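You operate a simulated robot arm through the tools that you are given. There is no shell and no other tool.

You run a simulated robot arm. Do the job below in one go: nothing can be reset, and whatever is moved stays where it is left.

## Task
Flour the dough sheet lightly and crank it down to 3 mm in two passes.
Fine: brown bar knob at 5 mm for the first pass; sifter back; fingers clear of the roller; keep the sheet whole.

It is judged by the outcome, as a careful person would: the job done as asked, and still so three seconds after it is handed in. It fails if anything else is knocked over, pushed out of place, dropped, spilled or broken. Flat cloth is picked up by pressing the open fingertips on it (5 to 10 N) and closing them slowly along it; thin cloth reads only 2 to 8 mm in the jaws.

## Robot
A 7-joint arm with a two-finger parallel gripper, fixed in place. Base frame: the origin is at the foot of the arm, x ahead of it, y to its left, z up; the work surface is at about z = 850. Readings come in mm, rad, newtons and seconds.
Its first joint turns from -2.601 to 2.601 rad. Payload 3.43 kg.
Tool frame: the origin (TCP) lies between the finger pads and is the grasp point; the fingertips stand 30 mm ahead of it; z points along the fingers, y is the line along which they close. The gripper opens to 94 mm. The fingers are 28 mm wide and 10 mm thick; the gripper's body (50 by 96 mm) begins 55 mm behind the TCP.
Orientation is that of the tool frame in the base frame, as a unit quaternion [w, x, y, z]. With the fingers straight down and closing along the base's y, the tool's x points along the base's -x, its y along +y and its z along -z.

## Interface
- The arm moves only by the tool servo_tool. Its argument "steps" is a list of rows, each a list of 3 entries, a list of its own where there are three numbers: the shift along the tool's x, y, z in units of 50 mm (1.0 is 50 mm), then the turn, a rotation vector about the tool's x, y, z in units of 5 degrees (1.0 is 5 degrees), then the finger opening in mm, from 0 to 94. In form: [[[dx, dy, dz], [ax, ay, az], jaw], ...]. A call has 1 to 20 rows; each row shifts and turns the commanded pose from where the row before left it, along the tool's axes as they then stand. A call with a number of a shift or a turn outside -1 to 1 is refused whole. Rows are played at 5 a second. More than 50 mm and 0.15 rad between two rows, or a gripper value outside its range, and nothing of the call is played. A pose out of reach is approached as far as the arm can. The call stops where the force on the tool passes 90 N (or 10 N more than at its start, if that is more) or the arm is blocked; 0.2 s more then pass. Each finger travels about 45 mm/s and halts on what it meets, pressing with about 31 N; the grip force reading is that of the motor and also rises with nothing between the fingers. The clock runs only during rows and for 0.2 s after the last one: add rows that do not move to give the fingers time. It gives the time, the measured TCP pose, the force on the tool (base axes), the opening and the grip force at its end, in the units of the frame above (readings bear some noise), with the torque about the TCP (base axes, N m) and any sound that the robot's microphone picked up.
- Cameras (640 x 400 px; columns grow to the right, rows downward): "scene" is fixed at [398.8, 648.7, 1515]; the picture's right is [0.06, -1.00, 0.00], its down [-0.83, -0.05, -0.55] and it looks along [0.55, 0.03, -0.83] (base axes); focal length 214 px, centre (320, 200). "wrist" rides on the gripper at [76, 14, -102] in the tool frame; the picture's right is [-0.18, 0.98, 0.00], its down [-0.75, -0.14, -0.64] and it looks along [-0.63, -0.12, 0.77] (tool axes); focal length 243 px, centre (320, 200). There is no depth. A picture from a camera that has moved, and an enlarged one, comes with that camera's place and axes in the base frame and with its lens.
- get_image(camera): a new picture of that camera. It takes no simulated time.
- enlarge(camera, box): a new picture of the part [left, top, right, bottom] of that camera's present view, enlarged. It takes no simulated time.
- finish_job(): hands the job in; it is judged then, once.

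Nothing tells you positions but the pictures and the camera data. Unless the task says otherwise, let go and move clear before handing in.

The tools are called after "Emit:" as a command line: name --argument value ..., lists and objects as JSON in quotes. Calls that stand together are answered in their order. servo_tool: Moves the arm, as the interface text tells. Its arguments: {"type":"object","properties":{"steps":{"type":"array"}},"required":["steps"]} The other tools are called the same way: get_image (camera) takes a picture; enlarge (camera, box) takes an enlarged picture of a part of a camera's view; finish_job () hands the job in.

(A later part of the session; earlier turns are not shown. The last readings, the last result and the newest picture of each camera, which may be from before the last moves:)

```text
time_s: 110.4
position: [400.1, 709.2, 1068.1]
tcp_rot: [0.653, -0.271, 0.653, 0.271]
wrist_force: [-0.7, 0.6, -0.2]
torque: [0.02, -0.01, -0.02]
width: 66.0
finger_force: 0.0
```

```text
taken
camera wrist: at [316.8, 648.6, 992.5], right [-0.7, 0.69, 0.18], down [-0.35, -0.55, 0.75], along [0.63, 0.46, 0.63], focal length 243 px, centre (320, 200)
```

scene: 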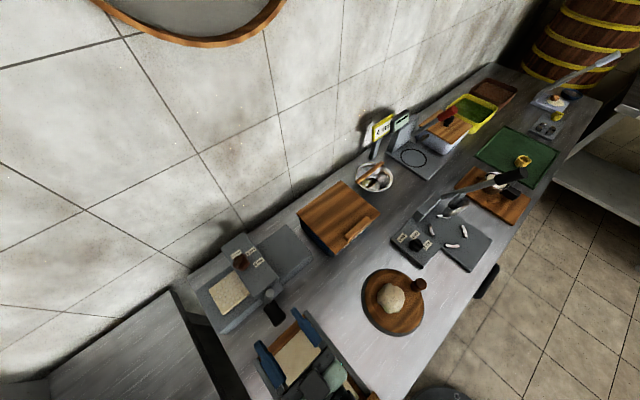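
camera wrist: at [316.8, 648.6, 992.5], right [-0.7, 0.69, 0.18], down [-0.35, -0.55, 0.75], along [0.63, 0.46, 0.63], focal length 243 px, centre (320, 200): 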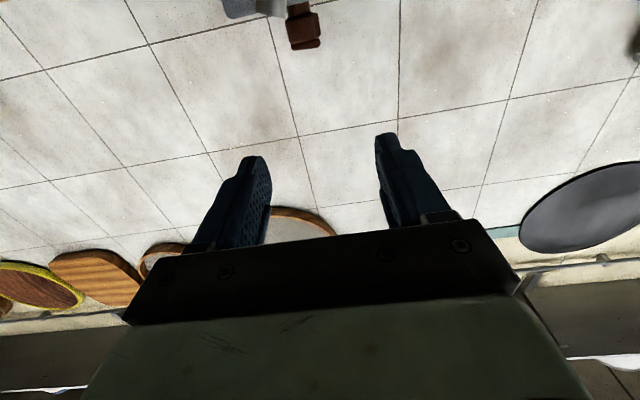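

The tool is now horizontal, pointing at the crank, with plenty of freedom. I'll test how far the wrist can roll, backwards first.

Emit:
servo_tool --steps '[[[0, 0, 0], [0, 0, -1], 66], [[0, 0, 0], [0, 0, -1], 66], [[0, 0, 0], [0, 0, -1], 66], [[0, 0, 0], [0, 0, -1], 66], [[0, 0, 0], [0, 0, -1], 66], [[0, 0, 0], [0, 0, -1], 66], [[0, 0, 0], [0, 0, -1], 66], [[0, 0, 0], [0, 0, -1], 66], [[0, 0, 0], [0, 0, -1], 66], [[0, 0, 0], [0, 0, -1], 66], [[0, 0, 0], [0, 0, -1], 66], [[0, 0, 0], [0, 0, -1], 66], [[0, 0, 0], [0, 0, -1], 66], [[0, 0, 0], [0, 0, -1], 66], [[0, 0, 0], [0, 0, -1], 66], [[0, 0, 0], [0, 0, -1], 66], [[0, 0, 0], [0, 0, -1], 66], [[0, 0, 0], [0, 0, -1], 66], [[0, 0, 0], [0, 0, 0], 66]]'

Emit:
get_image --camera "scene"

Emit:
get_image --camera "wrist"

```text
time_s: 114.4
position: [400.3, 709.8, 1068.6]
tcp_rot: [-0.653, 0.654, -0.269, 0.271]
wrist_force: [0.3, -0.3, 1.2]
torque: [0.02, 0.02, 0.01]
width: 66.0
finger_force: 0.0
```

```text
taken
```

scene: 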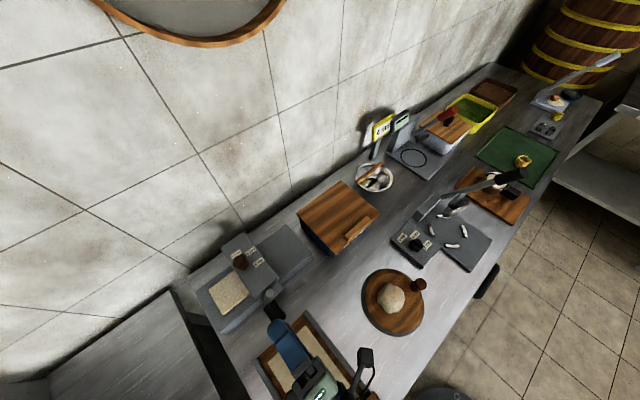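

```text
taken
camera wrist: at [382.1, 584.0, 1053.1], right [-0.13, 0.13, -0.98], down [-0.99, 0.08, 0.14], along [0.1, 0.99, 0.12], focal length 243 px, centre (320, 200)
```

wrist: 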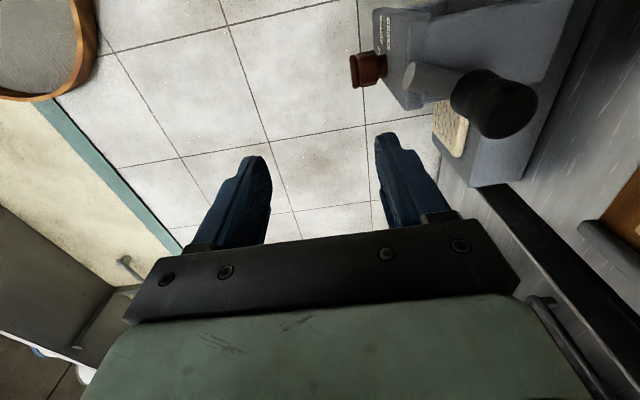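

Roll to -90° is fine. I'll try a further 50° back.

Emit:
servo_tool --steps '[[[0, 0, 0], [0, 0, -1], 66], [[0, 0, 0], [0, 0, -1], 66], [[0, 0, 0], [0, 0, -1], 66], [[0, 0, 0], [0, 0, -1], 66], [[0, 0, 0], [0, 0, -1], 66], [[0, 0, 0], [0, 0, -1], 66], [[0, 0, 0], [0, 0, -1], 66], [[0, 0, 0], [0, 0, -1], 66], [[0, 0, 0], [0, 0, -1], 66], [[0, 0, 0], [0, 0, -1], 66], [[0, 0, 0], [0, 0, 0], 66]]'

Emit:
get_image --camera "wrist"

```text
time_s: 116.8
position: [400.9, 709.5, 1067.5]
tcp_rot: [-0.477, 0.706, 0.032, 0.522]
wrist_force: [-0.1, -0.7, 0.1]
torque: [-0.01, 0.01, 0.01]
width: 65.8
finger_force: 0.0
```

```text
taken
camera wrist: at [370.1, 595.6, 1117.4], right [0.45, -0.45, -0.77], down [-0.87, -0.04, -0.49], along [0.19, 0.89, -0.41], focal length 243 px, centre (320, 200)
```

wrist: 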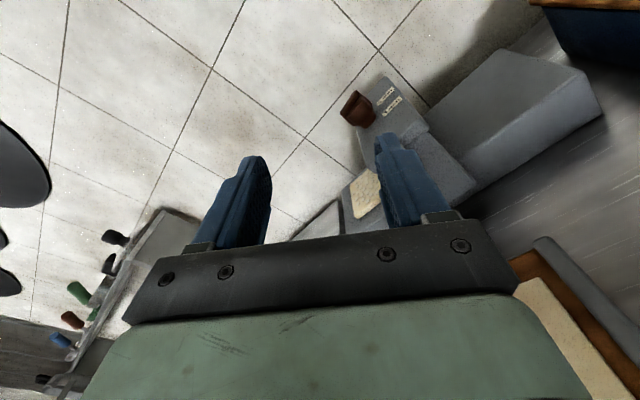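

The wrist rolls to -140° without trouble. Before lowering to the crank, I'll check the hand and wrist clearance above the tray in front.

Emit:
enlarge --camera "scene" --box '[200, 260, 400, 400]'

```text
2.86 times, centred on (300, 330) of scene
camera zoom: at [398.8, 648.7, 1515.0], right [0.06, -1.0, 0.0], down [-0.83, -0.05, -0.55], along [0.55, 0.03, -0.83], focal length 613 px, centre (377, -171)
```

zoom: 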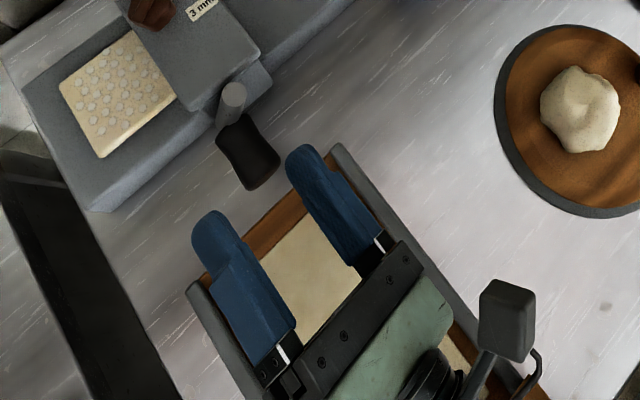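

Clearances look fine, with the tray tops near z 870 and the hand's lowest point near 895. I'll lower in front of the handle at the same roll, then check alignment before advancing.

Emit:
servo_tool --steps '[[[-0.3, 0.2465, -0.05], [0, 0, 0], 66], [[-0.45, 0.3698, 0], [0, 0, 0], 66], [[-0.45, 0.3698, 0], [0, 0, 0], 66], [[-0.4, 0.3287, 0], [0, 0, 0], 66], [[-0.218, 0.1792, 0], [0, 0, 0], 66], [[0, 0, 0], [0, 0, 0], 66]]'

Emit:
get_image --camera "wrist"

Emit:
enlarge --camera "scene" --box '[200, 260, 400, 400]'

```text
time_s: 118.4
position: [393.5, 712.3, 1031.2]
tcp_rot: [-0.511, 0.674, 0.014, 0.534]
wrist_force: [0.4, 0.2, 0.6]
torque: [-0.01, -0.01, -0.02]
width: 66.2
finger_force: 0.0
stopped in row 6: the arm was blocked; the commanded pose is now the measured one
```

```text
taken
camera wrist: at [362.4, 593.5, 1066.8], right [0.47, -0.37, -0.8], down [-0.86, 0.01, -0.52], along [0.2, 0.93, -0.31], focal length 243 px, centre (320, 200)
```

wrist: 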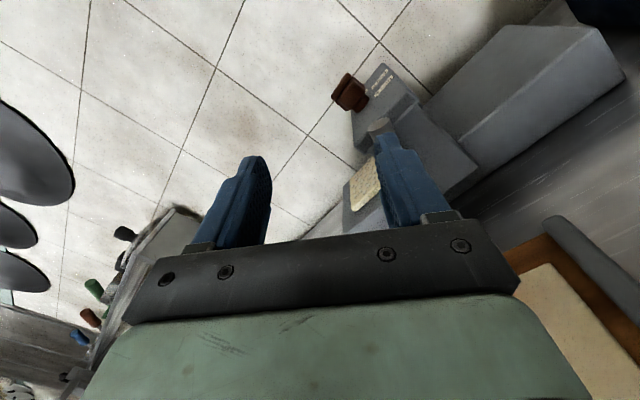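

```text
2.86 times, centred on (300, 330) of scene
camera zoom: at [398.8, 648.7, 1515.0], right [0.06, -1.0, 0.0], down [-0.83, -0.05, -0.55], along [0.55, 0.03, -0.83], focal length 613 px, centre (377, -171)
```

zoom: 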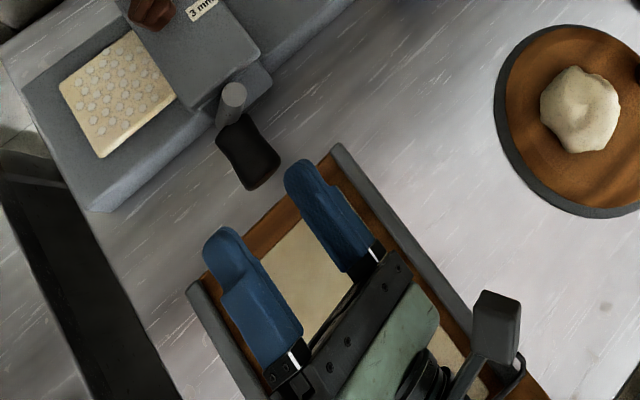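

The arm was blocked partway down, so I'll check what's happening before doing anything else.

Emit:
get_image --camera "scene"

Emit:
enlarge --camera "wrist" --box '[300, 40, 640, 260]'

```text
taken
```

scene: 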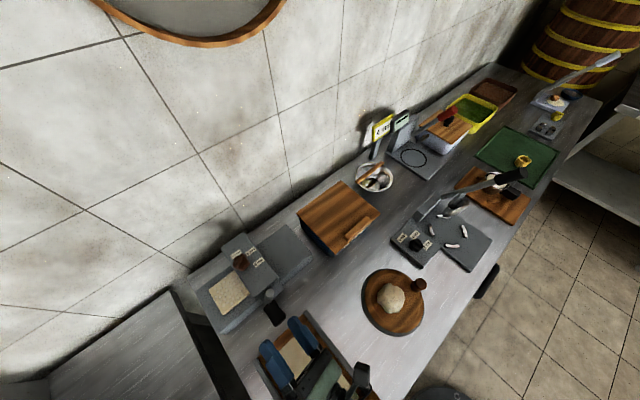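

```text
1.82 times, centred on (470, 150) of wrist
camera zoom: at [362.4, 593.5, 1066.8], right [0.47, -0.37, -0.8], down [-0.86, 0.01, -0.52], along [0.2, 0.93, -0.31], focal length 441 px, centre (47, 291)
```

zoom: 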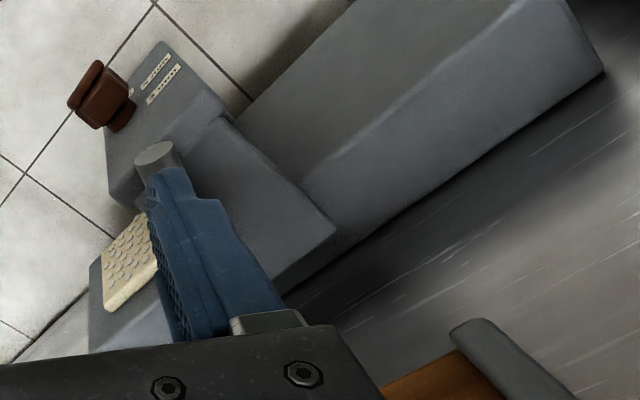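

Nothing on the bench has moved; most likely a rear link met a limit at that low height. I'll back up and out of this posture and use a down-pointing grip instead, tilting it with the crank in short strokes.

Emit:
servo_tool --steps '[[[0.3, -0.25, -0.2], [0, 0, 0], 66], [[0.4, -0.33, -0.2], [0, 0, 0], 66], [[0.3, -0.25, 0], [0, 0, 0], 66], [[0, 0, 0], [0, 0, 0], 66]]'

Emit:
get_image --camera "scene"

```text
time_s: 119.4
position: [378.8, 694.4, 1080.1]
tcp_rot: [-0.506, 0.679, 0.016, 0.532]
wrist_force: [-0.8, 0.4, -1.2]
torque: [-0.01, 0.0, -0.03]
width: 65.8
finger_force: 0.0
```

```text
taken
```

scene: 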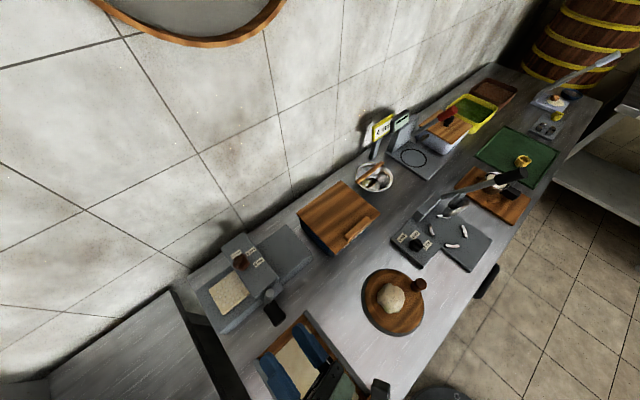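

Emit:
servo_tool --steps '[[[0, 0, 0], [0, 0, 1], 66], [[0, 0, 0], [0, 0, 1], 66], [[0, 0, 0], [0, 0, 1], 66], [[0, 0, 0], [0, 0, 1], 66], [[0, 0, 0], [0, 0, 1], 66], [[0, 0, 0], [0, 0, 1], 66], [[0, 0, 0], [0, 0, 1], 66], [[0, 0, 0], [0, 0, 1], 66], [[0, 0, 0], [0, 0, 1], 66], [[0, 0, 0], [0, 0, 1], 66], [[0, 0, 0], [0, 0, 1], 66], [[0, 0, 0], [0, 0, 1], 66], [[0, 0, 0], [0, 0, 1], 66], [[0, 0, 0], [0, 0, 1], 66], [[0, 0, 0], [0, 0, 1], 66], [[0, 0, 0], [0, 0, 1], 66], [[0, 0, 0], [0, 0, 1], 66], [[0, 0, 0], [0, 0, 1], 66], [[0, 0, 0], [0, 0, 1], 66], [[0, 0, 0], [0, 0, 1], 66]]'

Emit:
servo_tool --steps '[[[0, 0, 0], [0, 0, 1], 66], [[0, 0, 0], [0, 0, 1], 66], [[0, 0, 0], [0, 0, 1], 66], [[0, 0, 0], [0, 0, 1], 66], [[0, 0, 0], [0, 0, 1], 66], [[0, 0, 0], [0, 0, 1], 66], [[0, 0, 0], [0, 0, 1], 66], [[0, 0, 0], [0, 1, 0], 66], [[0, 0, 0], [0, 1, 0], 66], [[0, 0, 0], [0, 1, 0], 66], [[0, 0, 0], [0, 1, 0], 66], [[0, 0, 0], [0, 1, 0], 66], [[0, 0, 0], [0, 1, 0], 66], [[0, 0, 0], [0, 1, 0], 66], [[0, 0, 0], [0, 1, 0], 66], [[0, 0, 0], [0, 1, 0], 66], [[0, 0, 0], [0, 1, 0], 66], [[0, 0, 0], [0, 1, 0], 66], [[0, 0, 0], [0, 0, 0], 66]]'

Emit:
get_image --camera "scene"

```text
time_s: 123.6
position: [380.5, 695.8, 1081.9]
tcp_rot: [0.733, -0.447, 0.51, 0.046]
wrist_force: [-0.9, -0.4, -0.2]
torque: [-0.03, 0.0, -0.01]
width: 66.1
finger_force: 0.0
```

```text
time_s: 127.6
position: [379.7, 695.0, 1080.9]
tcp_rot: [0.32, -0.366, 0.867, 0.108]
wrist_force: [0.2, -0.4, 0.2]
torque: [-0.02, -0.03, 0.01]
width: 66.1
finger_force: 0.0
```

```text
taken
```

scene: 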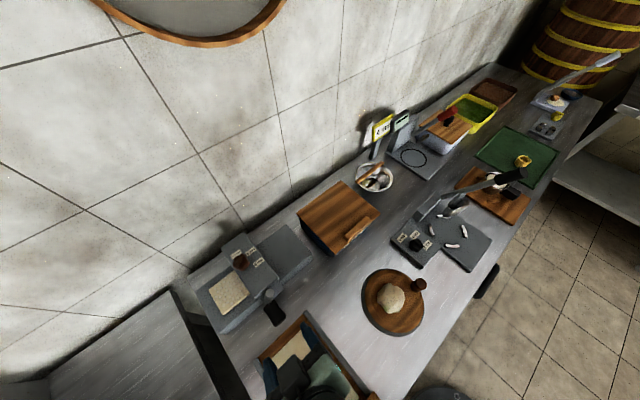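

Emit:
servo_tool --steps '[[[0, 0, 0], [-0.067, 0.985, 0.018], 66], [[0, 0, 0], [-0.067, 0.985, 0.018], 66], [[0, 0, 0], [-0.067, 0.985, 0.018], 66], [[0, 0, 0], [-0.067, 0.985, 0.018], 66], [[0, 0, 0], [-0.067, 0.985, 0.018], 66], [[0, 0, 0], [-0.067, 0.985, 0.018], 66], [[0, 0, 0], [-0.067, 0.985, 0.018], 66], [[0, 0, 0], [-0.067, 0.985, 0.018], 66], [[0, 0, 0], [0, 0, 0], 66]]'

Emit:
enlarge --camera "scene" --box '[180, 220, 340, 340]'

```text
time_s: 129.6
position: [379.2, 694.7, 1081.8]
tcp_rot: [0.001, -0.383, 0.924, 0.0]
wrist_force: [0.4, -0.3, 0.2]
torque: [0.01, 0.02, 0.03]
width: 65.9
finger_force: 0.0
```

```text
3.33 times, centred on (260, 280) of scene
camera zoom: at [398.8, 648.7, 1515.0], right [0.06, -1.0, 0.0], down [-0.83, -0.05, -0.55], along [0.55, 0.03, -0.83], focal length 715 px, centre (520, -67)
```

zoom: 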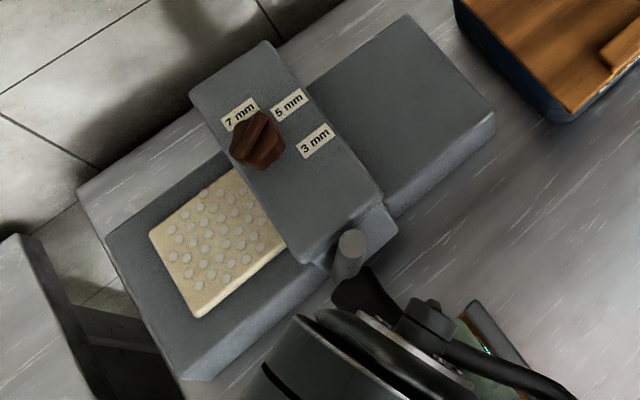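

The wrist is vertical again. I'll tilt it 25° and approach the handle along the tool axis, so it can be gripped and rotated rigidly with the crank.

Emit:
servo_tool --steps '[[[0, 0, 0], [1, 0, 0], 66], [[0, 0, 0], [1, 0, 0], 66], [[0, 0, 0], [1, 0, 0], 66], [[0, 0, 0], [1, 0, 0], 66], [[0, 0, 0], [1, 0, 0], 66], [[-0.55, 0.35, 0.2], [0, 0, 0], 66], [[-0.55, 0.35, 0.2], [0, 0, 0], 66], [[-0.54, 0.35, 0.22], [0, 0, 0], 66], [[0, 0, 0], [0, 0, 0], 66]]'

Emit:
get_image --camera "wrist"

Emit:
enlarge --camera "wrist" --box '[220, 60, 420, 220]'

```text
time_s: 131.6
position: [419.4, 780.0, 1019.3]
tcp_rot: [0.084, -0.374, 0.902, -0.199]
wrist_force: [-0.1, -0.7, 0.9]
torque: [0.0, -0.01, 0.02]
width: 66.1
finger_force: 0.1
out of reach, approached as far as the arm can: row 5
```

```text
taken
camera wrist: at [326.5, 765.8, 1106.5], right [-0.5, 0.76, -0.41], down [0.43, 0.63, 0.64], along [0.75, 0.14, -0.64], focal length 243 px, centre (320, 200)
```

wrist: 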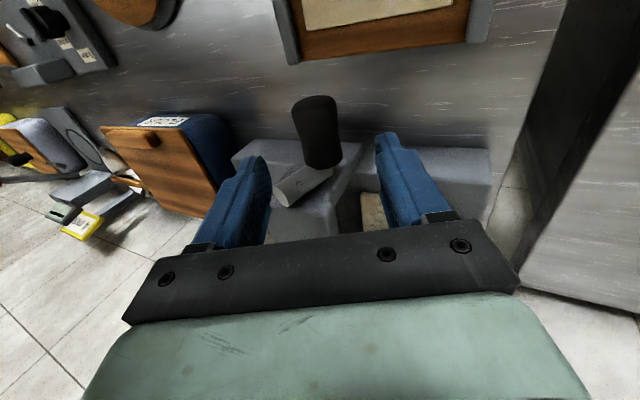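

```text
2.50 times, centred on (320, 140) of wrist
camera zoom: at [326.5, 765.8, 1106.5], right [-0.5, 0.76, -0.41], down [0.43, 0.63, 0.64], along [0.75, 0.14, -0.64], focal length 606 px, centre (320, 350)
```

zoom: 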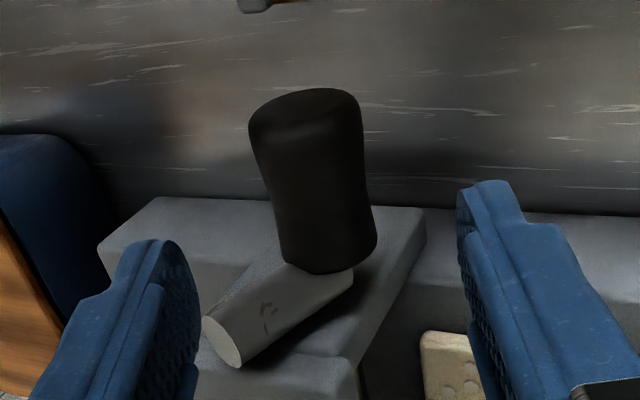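

Emit:
servo_tool --steps '[[[0.14, -0.058, 0.3], [0, 0, 0], 66], [[0, 0, 0.5], [0, 0, 0], 66], [[0, 0, 0.45], [0, 0, 0], 66], [[0, 0, 0.3], [0, 0, 0], 66], [[0, 0, 0], [0, 0, 0], 66]]'

Emit:
get_image --camera "wrist"

```text
time_s: 132.8
position: [440.6, 748.4, 952.4]
tcp_rot: [0.084, -0.373, 0.902, -0.199]
wrist_force: [-0.6, -0.6, 0.6]
torque: [0.01, -0.01, -0.02]
width: 66.0
finger_force: 0.1
```

```text
taken
camera wrist: at [346.7, 734.7, 1040.2], right [-0.5, 0.76, -0.41], down [0.43, 0.63, 0.64], along [0.75, 0.14, -0.64], focal length 243 px, centre (320, 200)
```

wrist: 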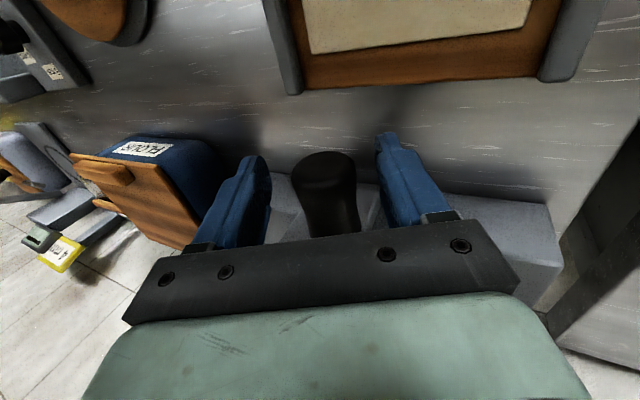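

Centred again. I'll close and make the first rigid stroke: 25° of crank, with the tool tilting along.

Emit:
servo_tool --steps '[[[0, 0, 0], [0, 0, 0], 50], [[0, 0, 0], [0, 0, 0], 40], [[0, 0, 0], [0, 0, 0], 34], [[0, 0, 0], [0, 0, 0], 28], [[0, 0, 0], [0, 0, 0], 22], [[0, 0, 0], [0, 0, 0], 15], [[0, 0, 0], [0, 0, 0], 15], [[0, 0.0544, -0.066], [-1, 0, 0], 15], [[0, 0.0544, -0.066], [-1, 0, 0], 15], [[0, 0.0544, -0.066], [-1, 0, 0], 15], [[0, 0.0544, -0.066], [-1, 0, 0], 15], [[0, 0.0544, -0.066], [-1, 0, 0], 15], [[0, 0, 0], [0, 0, 0], 15]]'

Emit:
enlarge --camera "scene" --box '[180, 220, 340, 340]'

Emit:
get_image --camera "wrist"

```text
time_s: 135.6
position: [428.9, 759.7, 965.4]
tcp_rot: [0.001, -0.382, 0.924, 0.0]
wrist_force: [11.6, -27.3, 6.6]
torque: [0.51, 0.19, -0.03]
width: 34.7
finger_force: 45.4
```

```text
3.33 times, centred on (260, 280) of scene
camera zoom: at [398.8, 648.7, 1515.0], right [0.06, -1.0, 0.0], down [-0.83, -0.05, -0.55], along [0.55, 0.03, -0.83], focal length 715 px, centre (520, -67)
```

zoom: 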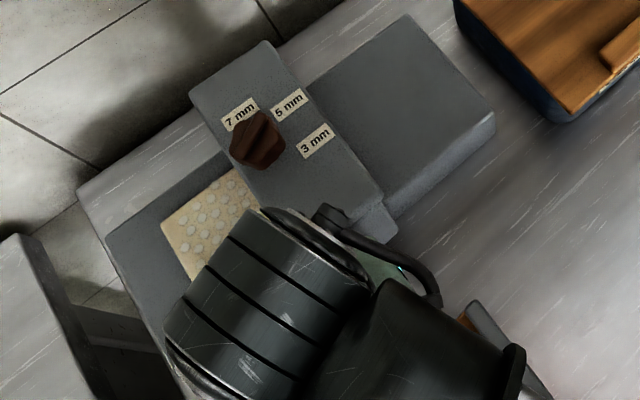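

```text
taken
camera wrist: at [365.1, 716.5, 1067.8], right [-0.56, 0.83, 0.0], down [0.63, 0.43, 0.64], along [0.53, 0.36, -0.76], focal length 243 px, centre (320, 200)
```

wrist: 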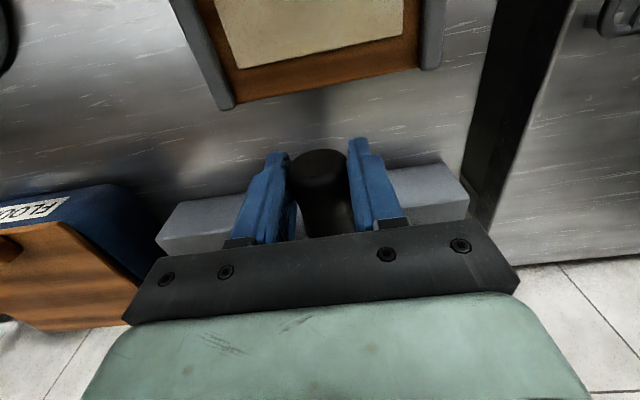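

That works: about 27 N of resistance, and the sheet moved on. Continuing this stroke another 25°.

Emit:
servo_tool --steps '[[[0, 0.0544, -0.066], [-1, 0, 0], 15], [[0, 0.0544, -0.066], [-1, 0, 0], 15], [[0, 0.0544, -0.066], [-1, 0, 0], 15], [[0, 0.0544, -0.066], [-1, 0, 0], 15], [[0, 0.0544, -0.066], [-1, 0, 0], 15], [[0, 0, 0], [0, 0, 0], 15]]'

Emit:
enlarge --camera "scene" --box '[180, 220, 340, 340]'

Emit:
get_image --camera "wrist"

```text
time_s: 137.0
position: [423.1, 766.7, 982.5]
tcp_rot: [-0.08, -0.373, 0.903, 0.199]
wrist_force: [29.3, -36.3, 4.2]
torque: [0.23, 0.18, -0.09]
width: 34.6
finger_force: 45.3
```

```text
3.33 times, centred on (260, 280) of scene
camera zoom: at [398.8, 648.7, 1515.0], right [0.06, -1.0, 0.0], down [-0.83, -0.05, -0.55], along [0.55, 0.03, -0.83], focal length 715 px, centre (520, -67)
```

zoom: 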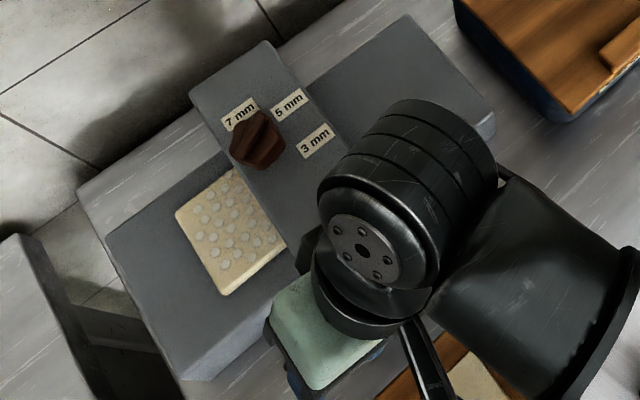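

```text
taken
camera wrist: at [389.4, 691.9, 1081.5], right [-0.5, 0.76, 0.41], down [0.81, 0.25, 0.53], along [0.3, 0.6, -0.74], focal length 243 px, centre (320, 200)
```

wrist: 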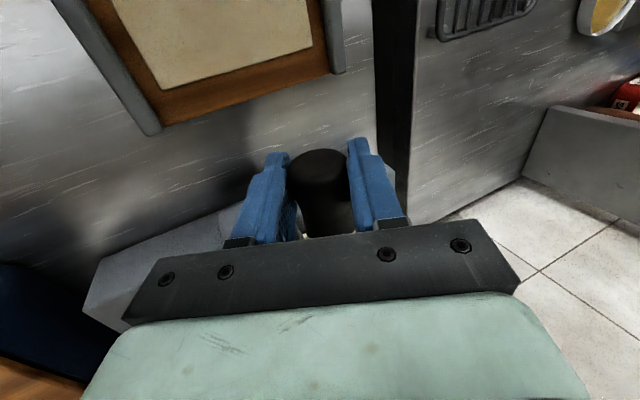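

The fit gives a pivot near (u -197, z 996) with a radius of about 48.5 mm, so I'll adjust. I'll open around the handle, rotate the tool back about it, and regrip.

Emit:
servo_tool --steps '[[[0, 0, 0], [0, 0, 0], 40], [[0, 0, 0], [0, 0, 0], 55], [[0, 0, 0], [0, 0, 0], 70], [[0, 0, 0], [0, 0, 0], 70], [[0, 0, 0], [0, 0, 0], 70]]'

Emit:
enlarge --camera "wrist" --box '[220, 100, 420, 230]'

```text
time_s: 138.2
position: [419.4, 769.3, 983.2]
tcp_rot: [-0.081, -0.374, 0.902, 0.201]
wrist_force: [0.2, -0.3, -0.7]
torque: [-0.02, 0.01, 0.0]
width: 70.0
finger_force: 0.1
```

```text
3.08 times, centred on (320, 165) of wrist
camera zoom: at [387.4, 694.2, 1081.9], right [-0.5, 0.76, 0.42], down [0.81, 0.25, 0.52], along [0.29, 0.6, -0.74], focal length 746 px, centre (320, 308)
```

zoom: 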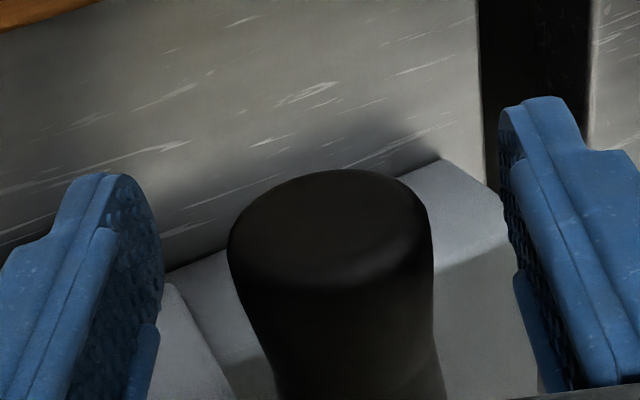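

Emit:
servo_tool --steps '[[[0, 0, 0], [1, 0, 0], 70], [[0, 0, 0], [1, 0, 0], 70], [[0, 0, 0], [1, 0, 0], 70], [[0, 0, 0], [1, 0, 0], 70], [[0, 0, 0], [1, 0, 0], 70], [[0, 0, 0], [1, 0, 0], 70], [[0, 0, 0], [1, 0, 0], 70], [[0, 0, 0], [1, 0, 0], 70], [[0, 0, 0], [1, 0, 0], 70], [[0, 0, 0], [1, 0, 0], 70], [[0, 0, 0], [1, 0, 0], 70], [[0, 0, 0], [0, 0, 0], 70]]'

Emit:
enlarge --camera "wrist" --box '[220, 100, 420, 230]'

Emit:
enlarge --camera "scene" --box '[180, 220, 340, 340]'

```text
time_s: 140.8
position: [421.2, 769.1, 981.7]
tcp_rot: [0.1, -0.37, 0.892, -0.24]
wrist_force: [1.0, 0.2, -1.0]
torque: [0.0, 0.03, -0.04]
width: 70.2
finger_force: 0.0
```

```text
3.08 times, centred on (320, 165) of wrist
camera zoom: at [320.9, 760.6, 1064.1], right [-0.47, 0.73, -0.49], down [0.39, 0.67, 0.63], along [0.79, 0.1, -0.6], focal length 746 px, centre (320, 308)
```

zoom: 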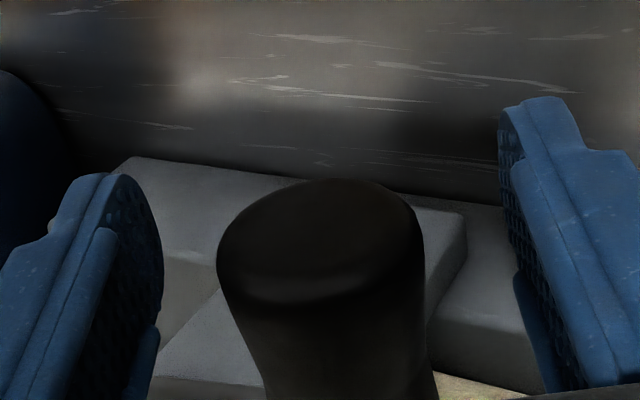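

```text
3.33 times, centred on (260, 280) of scene
camera zoom: at [398.8, 648.7, 1515.0], right [0.06, -1.0, 0.0], down [-0.83, -0.05, -0.55], along [0.55, 0.03, -0.83], focal length 715 px, centre (520, -67)
```

zoom: 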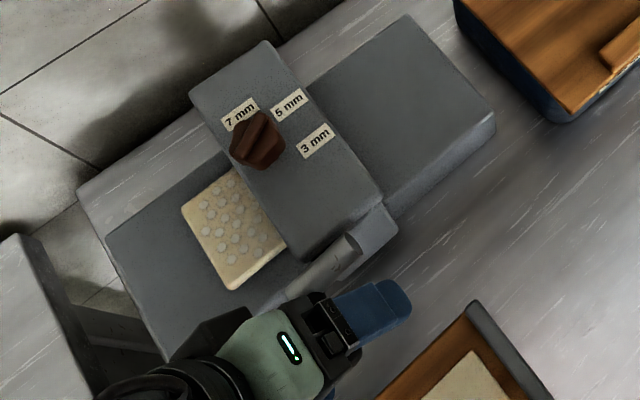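

Emit:
servo_tool --steps '[[[0, 0, 0], [0, 0, 0], 52], [[0, 0, 0], [0, 0, 0], 42], [[0, 0, 0], [0, 0, 0], 35], [[0, 0, 0], [0, 0, 0], 29], [[0, 0, 0], [0, 0, 0], 22], [[0, 0, 0], [0, 0, 0], 15], [[0, -0.024, -0.0812], [-1, 0, 0], 15], [[0, -0.024, -0.0812], [-1, 0, 0], 15], [[0, -0.024, -0.0812], [-1, 0, 0], 15], [[0, -0.024, -0.0812], [-1, 0, 0], 15], [[0, -0.024, -0.0812], [-1, 0, 0], 15], [[0, -0.024, -0.0812], [-1, 0, 0], 15], [[0, 0, 0], [0, 0, 0], 15]]'

Emit:
enlarge --camera "scene" --box '[180, 220, 340, 340]'

Emit:
enlarge --camera "wrist" --box '[220, 100, 420, 230]'

```text
time_s: 143.6
position: [419.9, 769.9, 1007.8]
tcp_rot: [0.0, -0.384, 0.923, 0.001]
wrist_force: [-16.5, 5.4, -9.9]
torque: [0.93, -0.1, -0.12]
width: 36.3
finger_force: 45.0
```

```text
3.33 times, centred on (260, 280) of scene
camera zoom: at [398.8, 648.7, 1515.0], right [0.06, -1.0, 0.0], down [-0.83, -0.05, -0.55], along [0.55, 0.03, -0.83], focal length 715 px, centre (520, -67)
```

zoom: 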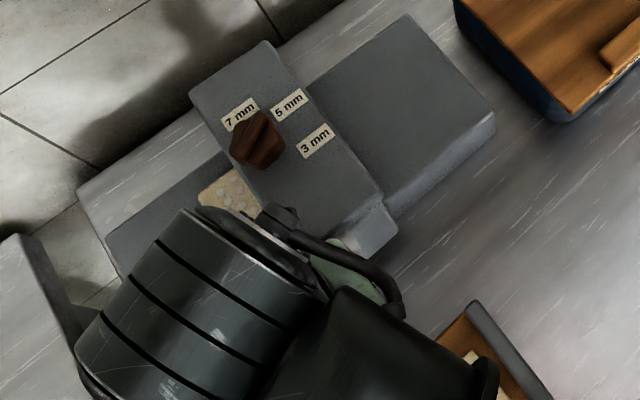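

```text
3.08 times, centred on (320, 165) of wrist
camera zoom: at [355.3, 726.2, 1110.3], right [-0.57, 0.82, 0.0], down [0.63, 0.43, 0.64], along [0.53, 0.37, -0.77], focal length 746 px, centre (320, 308)
```

zoom: 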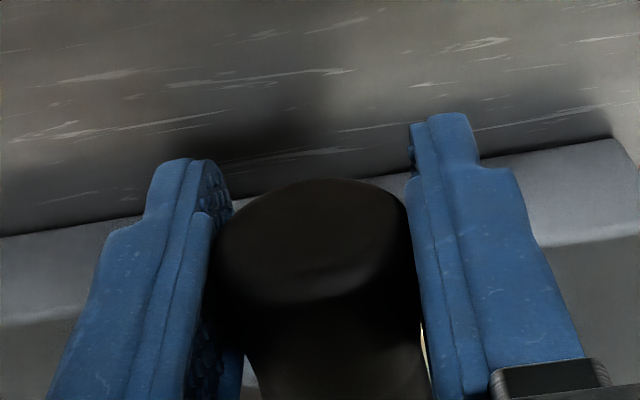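

Emit:
servo_tool --steps '[[[0, -0.024, -0.0812], [-1, 0, 0], 15], [[0, -0.024, -0.0812], [-1, 0, 0], 15], [[0, -0.024, -0.0812], [-1, 0, 0], 15], [[0, -0.024, -0.0812], [-1, 0, 0], 15], [[0, -0.024, -0.0812], [-1, 0, 0], 15], [[0, -0.024, -0.0812], [-1, 0, 0], 15], [[0, 0, 0], [0, 0, 0], 15]]'

Emit:
enlarge --camera "scene" --box '[180, 220, 340, 340]'

Emit:
servo_tool --steps '[[[0, 0, 0], [0, 0, 0], 42], [[0, 0, 0], [0, 0, 0], 56], [[0, 0, 0], [0, 0, 0], 70], [[0, 0, 0], [0, 0, 0], 70], [[0, 0, 0], [0, 0, 0], 70]]'

Emit:
enlarge --camera "wrist" --box '[220, 100, 420, 230]'

```text
time_s: 145.2
position: [427.9, 759.3, 1029.2]
tcp_rot: [-0.098, -0.37, 0.892, 0.24]
wrist_force: [-6.3, -0.7, -1.2]
torque: [-0.22, 0.5, -0.04]
width: 36.1
finger_force: 45.1
```

```text
3.33 times, centred on (260, 280) of scene
camera zoom: at [398.8, 648.7, 1515.0], right [0.06, -1.0, 0.0], down [-0.83, -0.05, -0.55], along [0.55, 0.03, -0.83], focal length 715 px, centre (520, -67)
```

zoom: 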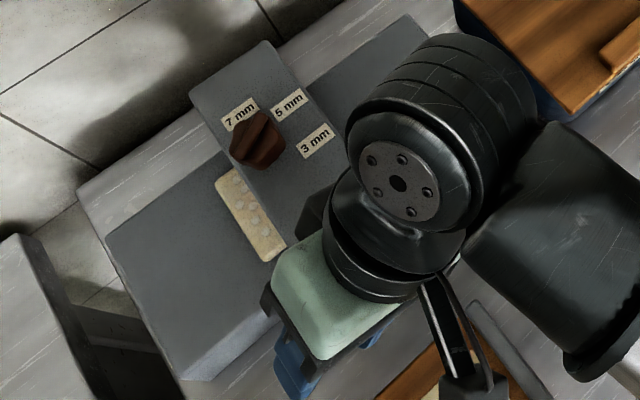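

```text
time_s: 146.4
position: [428.5, 760.6, 1028.6]
tcp_rot: [-0.098, -0.37, 0.892, 0.24]
wrist_force: [-0.6, 0.3, 0.0]
torque: [0.0, -0.01, 0.0]
width: 70.2
finger_force: 0.1
```

```text
3.08 times, centred on (320, 165) of wrist
camera zoom: at [401.7, 679.5, 1125.8], right [-0.47, 0.73, 0.49], down [0.85, 0.22, 0.49], along [0.25, 0.65, -0.72], focal length 746 px, centre (320, 308)
```

zoom: 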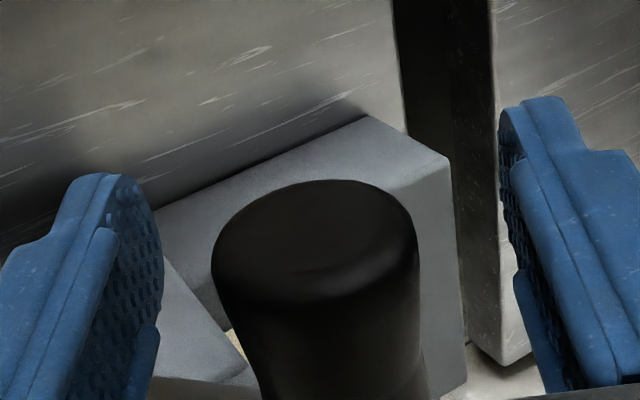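

The sheet is most of the way in. I'll rotate back, regrip and go on over the top.

Emit:
servo_tool --steps '[[[0, -0.04, 0], [1, 0, 0], 70], [[0, 0, 0], [1, 0, 0], 70], [[0, 0, 0], [1, 0, 0], 70], [[0, 0, 0], [1, 0, 0], 70], [[0, 0, 0], [1, 0, 0], 70], [[0, 0, 0], [1, 0, 0], 70], [[0, 0, 0], [1, 0, 0], 70], [[0, 0, 0], [1, 0, 0], 70], [[0, 0, 0], [1, 0, 0], 70], [[0, 0, 0], [1, 0, 0], 70], [[0, 0, 0], [1, 0, 0], 70], [[0, 0, 0], [1, 0, 0], 70], [[0, 0, 0], [0, 0, 0], 70]]'

Emit:
enlarge --camera "wrist" --box '[220, 100, 420, 230]'

Emit:
enlarge --camera "scene" --box '[180, 220, 340, 340]'

```text
time_s: 149.2
position: [430.0, 759.8, 1029.9]
tcp_rot: [0.099, -0.369, 0.893, -0.239]
wrist_force: [0.6, 0.9, -1.7]
torque: [-0.02, -0.01, -0.01]
width: 69.9
finger_force: 0.1
```

```text
3.08 times, centred on (320, 165) of wrist
camera zoom: at [330.7, 750.9, 1111.3], right [-0.47, 0.73, -0.49], down [0.39, 0.67, 0.63], along [0.79, 0.1, -0.6], focal length 746 px, centre (320, 308)
```

zoom: 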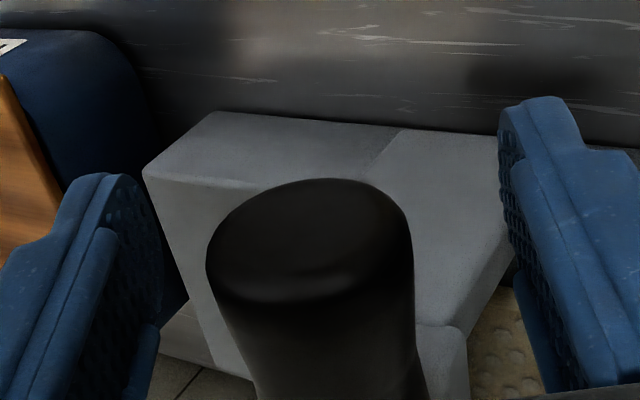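

```text
3.33 times, centred on (260, 280) of scene
camera zoom: at [398.8, 648.7, 1515.0], right [0.06, -1.0, 0.0], down [-0.83, -0.05, -0.55], along [0.55, 0.03, -0.83], focal length 715 px, centre (520, -67)
```

zoom: 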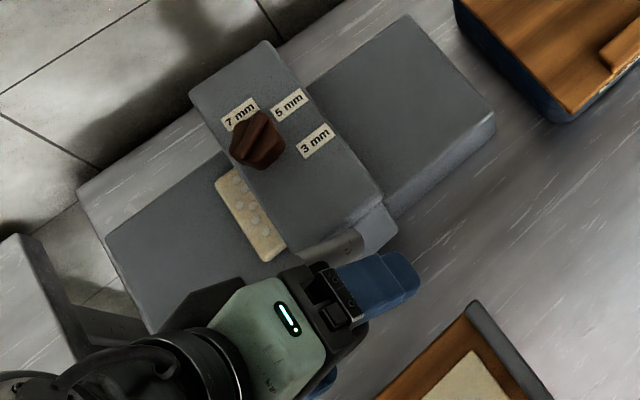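

Emit:
servo_tool --steps '[[[0, -0.06, 0], [0, 0, 0], 54], [[0, 0, 0], [0, 0, 0], 44], [[0, 0, 0], [0, 0, 0], 36], [[0, 0, 0], [0, 0, 0], 29], [[0, 0, 0], [0, 0, 0], 22], [[0, 0, 0], [0, 0, 0], 15], [[0, -0.0816, -0.0226], [-1, 0, 0], 15], [[0, -0.0816, -0.0226], [-1, 0, 0], 15], [[0, -0.0816, -0.0226], [-1, 0, 0], 15], [[0, -0.0816, -0.0226], [-1, 0, 0], 15], [[0, -0.0816, -0.0226], [-1, 0, 0], 15], [[0, -0.0816, -0.0226], [-1, 0, 0], 15], [[0, 0, 0], [0, 0, 0], 15]]'

Emit:
enlarge --camera "scene" --box '[180, 220, 340, 340]'

Emit:
enlarge --camera "wrist" --box '[220, 100, 420, 230]'

```text
time_s: 152.0
position: [446.9, 743.5, 1044.1]
tcp_rot: [0.0, -0.383, 0.924, 0.001]
wrist_force: [-7.6, -4.7, -33.7]
torque: [0.12, 0.36, -0.05]
width: 36.4
finger_force: 45.0
```

```text
3.33 times, centred on (260, 280) of scene
camera zoom: at [398.8, 648.7, 1515.0], right [0.06, -1.0, 0.0], down [-0.83, -0.05, -0.55], along [0.55, 0.03, -0.83], focal length 715 px, centre (520, -67)
```

zoom: 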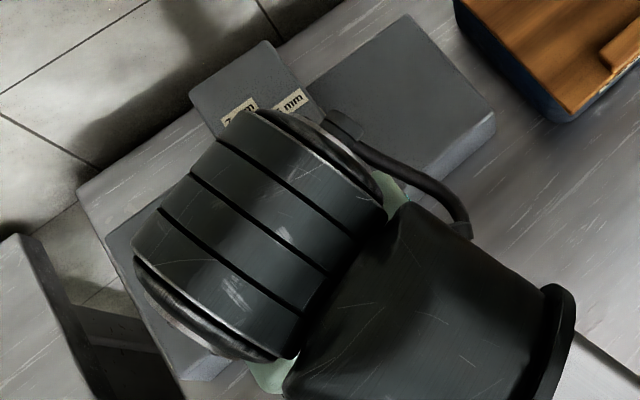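

```text
3.08 times, centred on (320, 165) of wrist
camera zoom: at [382.6, 699.5, 1146.9], right [-0.57, 0.82, 0.0], down [0.63, 0.43, 0.64], along [0.53, 0.36, -0.77], focal length 746 px, centre (320, 308)
```

zoom: 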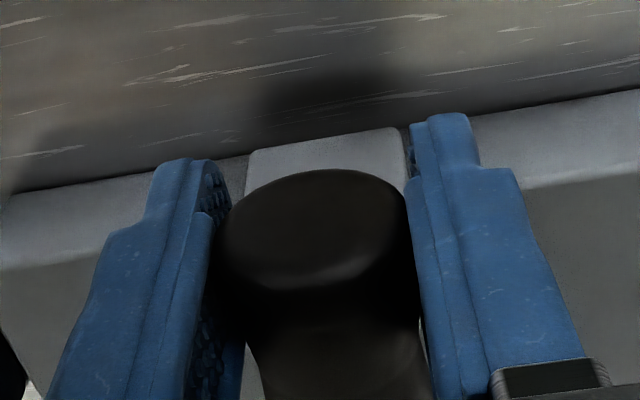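

Emit:
servo_tool --steps '[[[0, -0.0816, -0.0126], [-1, 0, 0], 15], [[0, -0.0816, -0.0126], [-1, 0, 0], 15], [[0, -0.0816, -0.0126], [-1, 0, 0], 15], [[0, -0.0816, -0.0226], [-1, 0, 0], 15], [[0, -0.0816, -0.0226], [-1, 0, 0], 15], [[0, -0.0816, -0.0226], [-1, 0, 0], 15], [[0, 0, 0], [0, 0, 0], 15]]'

Emit:
enlarge --camera "scene" --box '[180, 220, 340, 340]'

Emit:
servo_tool --steps '[[[0, 0, 0], [0, 0, 0], 42], [[0, 0, 0], [0, 0, 0], 56], [[0, 0, 0], [0, 0, 0], 70], [[0, 0, 0], [0, 0, 0], 70], [[0, 0, 0], [0, 0, 0], 70]]'

Emit:
enlarge --camera "wrist" --box '[220, 100, 420, 230]'

```text
time_s: 153.6
position: [465.7, 725.2, 1043.6]
tcp_rot: [-0.097, -0.369, 0.893, 0.24]
wrist_force: [-3.3, 14.3, -21.2]
torque: [0.77, -0.31, -0.49]
width: 35.8
finger_force: 44.5
```

```text
3.33 times, centred on (260, 280) of scene
camera zoom: at [398.8, 648.7, 1515.0], right [0.06, -1.0, 0.0], down [-0.83, -0.05, -0.55], along [0.55, 0.03, -0.83], focal length 715 px, centre (520, -67)
```

zoom: 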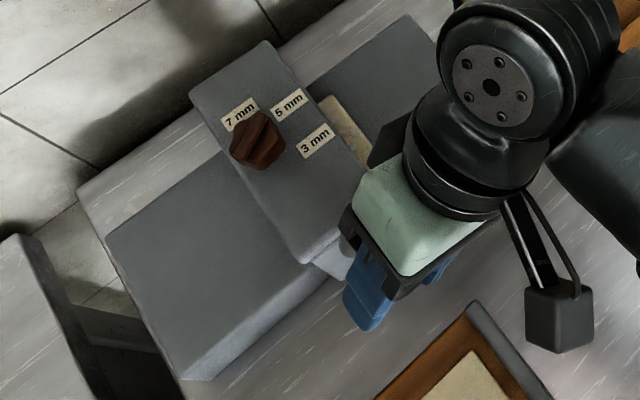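

```text
time_s: 154.8
position: [464.8, 723.1, 1043.4]
tcp_rot: [-0.098, -0.37, 0.892, 0.24]
wrist_force: [0.7, 0.5, 0.4]
torque: [0.0, 0.0, -0.03]
width: 70.0
finger_force: 0.1
```

```text
3.08 times, centred on (320, 165) of wrist
camera zoom: at [437.7, 642.0, 1139.9], right [-0.47, 0.73, 0.49], down [0.85, 0.22, 0.49], along [0.25, 0.65, -0.72], focal length 746 px, centre (320, 308)
```

zoom: 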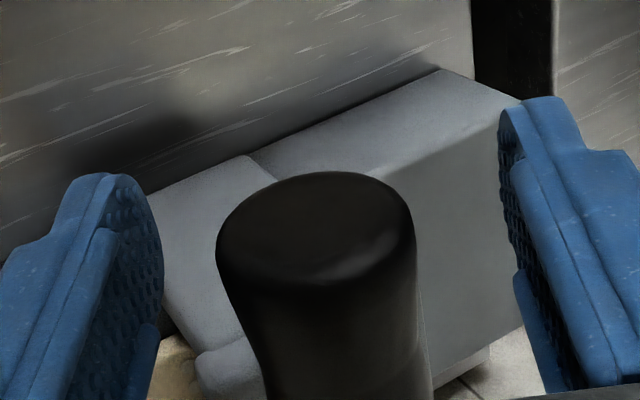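

The sheet is now coming out on the right side. I'll rotate back, regrip and continue down the far side.

Emit:
servo_tool --steps '[[[0, -0.04, 0], [1, 0, 0], 70], [[0, 0, 0], [1, 0, 0], 70], [[0, 0, 0], [1, 0, 0], 70], [[0, 0, 0], [1, 0, 0], 70], [[0, 0, 0], [1, 0, 0], 70], [[0, 0, 0], [1, 0, 0], 70], [[0, 0, 0], [1, 0, 0], 70], [[0, 0, 0], [1, 0, 0], 70], [[0, 0, 0], [1, 0, 0], 70], [[0, 0, 0], [1, 0, 0], 70], [[0, 0, 0], [1, 0, 0], 70], [[0, 0, 0], [1, 0, 0], 70], [[0, 0, 0], [0, 0, 0], 70]]'

Emit:
enlarge --camera "wrist" --box '[220, 100, 420, 230]'

Emit:
enlarge --camera "scene" --box '[180, 220, 340, 340]'

```text
time_s: 157.6
position: [465.7, 723.6, 1043.4]
tcp_rot: [0.1, -0.37, 0.892, -0.239]
wrist_force: [-0.2, 0.3, -0.1]
torque: [-0.03, -0.01, 0.04]
width: 70.0
finger_force: 0.1
```

```text
3.08 times, centred on (320, 165) of wrist
camera zoom: at [366.1, 715.7, 1125.1], right [-0.47, 0.73, -0.49], down [0.39, 0.67, 0.63], along [0.79, 0.1, -0.6], focal length 746 px, centre (320, 308)
```

zoom: 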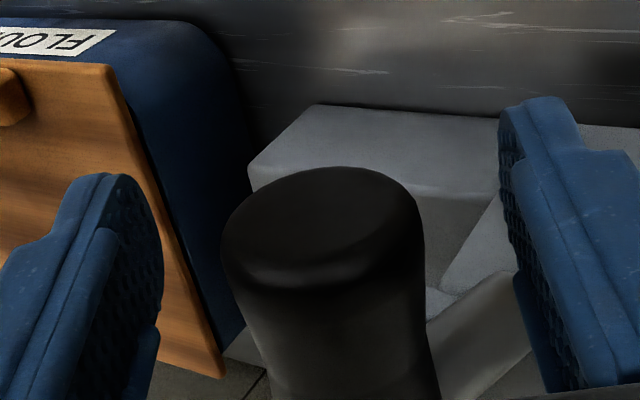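

```text
3.33 times, centred on (260, 280) of scene
camera zoom: at [398.8, 648.7, 1515.0], right [0.06, -1.0, 0.0], down [-0.83, -0.05, -0.55], along [0.55, 0.03, -0.83], focal length 715 px, centre (520, -67)
```

zoom: 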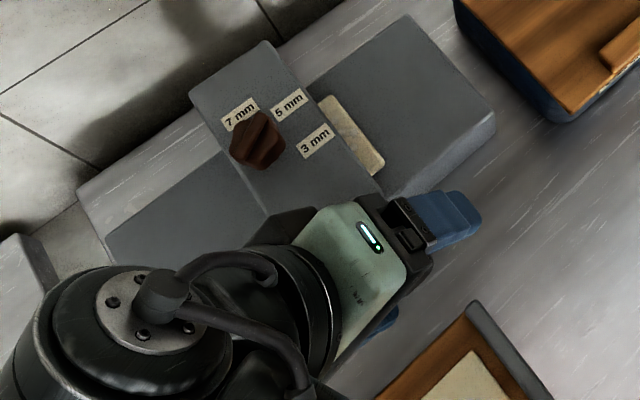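

Emit:
servo_tool --steps '[[[0, -0.02, 0], [0, 0, 0], 54], [[0, 0, 0], [0, 0, 0], 44], [[0, 0, 0], [0, 0, 0], 36], [[0, 0, 0], [0, 0, 0], 29], [[0, 0, 0], [0, 0, 0], 22], [[0, 0, 0], [0, 0, 0], 15], [[0, -0.0539, 0.0654], [-1, 0, 0], 15], [[0, -0.0539, 0.0654], [-1, 0, 0], 15], [[0, -0.0539, 0.0654], [-1, 0, 0], 15], [[0, -0.0539, 0.0654], [-1, 0, 0], 15], [[0, -0.0539, 0.0654], [-1, 0, 0], 15], [[0, -0.0539, 0.0654], [-1, 0, 0], 15], [[0, 0, 0], [0, 0, 0], 15]]'

Emit:
enlarge --camera "scene" --box '[180, 220, 340, 340]'

Emit:
enlarge --camera "wrist" --box '[220, 100, 420, 230]'

```text
time_s: 160.4
position: [482.1, 709.6, 1028.9]
tcp_rot: [0.001, -0.383, 0.924, 0.001]
wrist_force: [6.4, 1.8, 6.9]
torque: [-0.56, 0.91, 0.04]
width: 36.2
finger_force: 45.0
```

```text
3.33 times, centred on (260, 280) of scene
camera zoom: at [398.8, 648.7, 1515.0], right [0.06, -1.0, 0.0], down [-0.83, -0.05, -0.55], along [0.55, 0.03, -0.83], focal length 715 px, centre (520, -67)
```

zoom: 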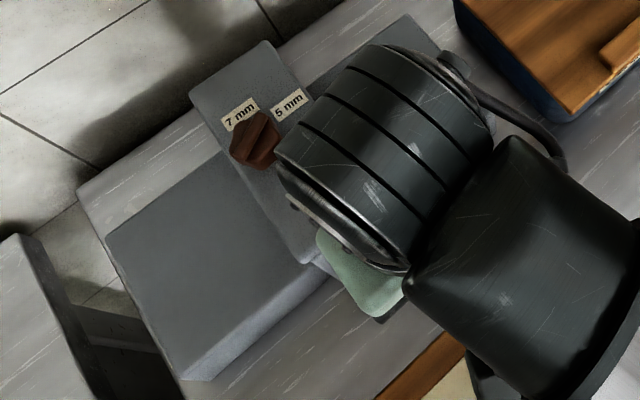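

```text
3.08 times, centred on (320, 165) of wrist
camera zoom: at [416.9, 664.7, 1131.8], right [-0.57, 0.82, 0.0], down [0.63, 0.43, 0.64], along [0.53, 0.37, -0.76], focal length 746 px, centre (320, 308)
```

zoom: 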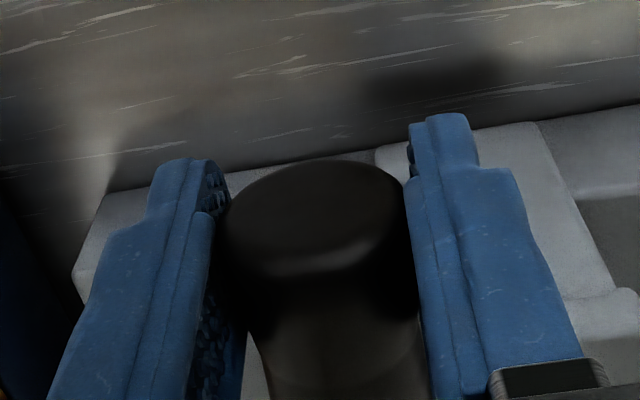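

Emit:
servo_tool --steps '[[[0, -0.0539, 0.0654], [-1, 0, 0], 15], [[0, -0.0539, 0.0654], [-1, 0, 0], 15], [[0, -0.0539, 0.0654], [-1, 0, 0], 15], [[0, -0.0539, 0.0654], [-1, 0, 0], 15], [[0, -0.0539, 0.0654], [-1, 0, 0], 15], [[0, -0.0539, 0.0654], [-1, 0, 0], 15], [[0, 0, 0], [0, 0, 0], 15]]'

Emit:
enlarge --camera "scene" --box '[180, 220, 340, 340]'

Emit:
servo_tool --steps '[[[0, 0, 0], [0, 0, 0], 42], [[0, 0, 0], [0, 0, 0], 56], [[0, 0, 0], [0, 0, 0], 70], [[0, 0, 0], [0, 0, 0], 70], [[0, 0, 0], [0, 0, 0], 70]]'

Emit:
enlarge --camera "wrist" --box '[220, 100, 420, 230]'

```text
time_s: 162.0
position: [489.9, 700.0, 1005.4]
tcp_rot: [-0.098, -0.371, 0.892, 0.239]
wrist_force: [-3.3, 4.7, -5.7]
torque: [0.1, -0.23, -0.24]
width: 36.2
finger_force: 45.1
```

```text
3.33 times, centred on (260, 280) of scene
camera zoom: at [398.8, 648.7, 1515.0], right [0.06, -1.0, 0.0], down [-0.83, -0.05, -0.55], along [0.55, 0.03, -0.83], focal length 715 px, centre (520, -67)
```

zoom: 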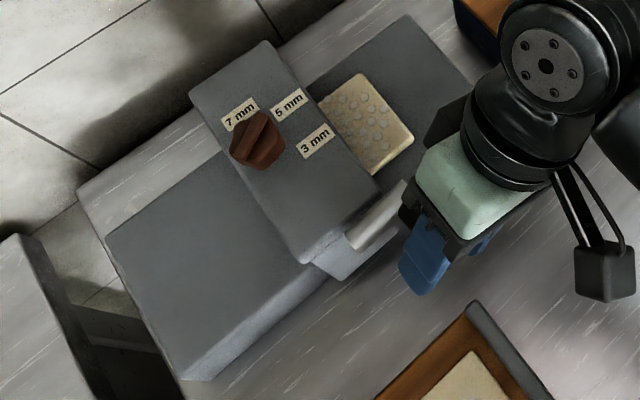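

```text
time_s: 163.2
position: [489.5, 699.8, 1005.6]
tcp_rot: [-0.098, -0.37, 0.892, 0.24]
wrist_force: [-0.2, 0.6, -0.2]
torque: [0.01, -0.02, -0.01]
width: 70.2
finger_force: 0.1
```

```text
3.08 times, centred on (320, 165) of wrist
camera zoom: at [463.3, 619.0, 1101.9], right [-0.47, 0.73, 0.49], down [0.85, 0.22, 0.49], along [0.25, 0.65, -0.72], focal length 746 px, centre (320, 308)
```

zoom: 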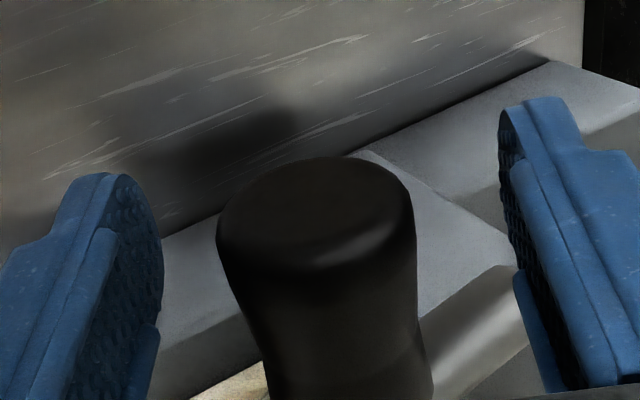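

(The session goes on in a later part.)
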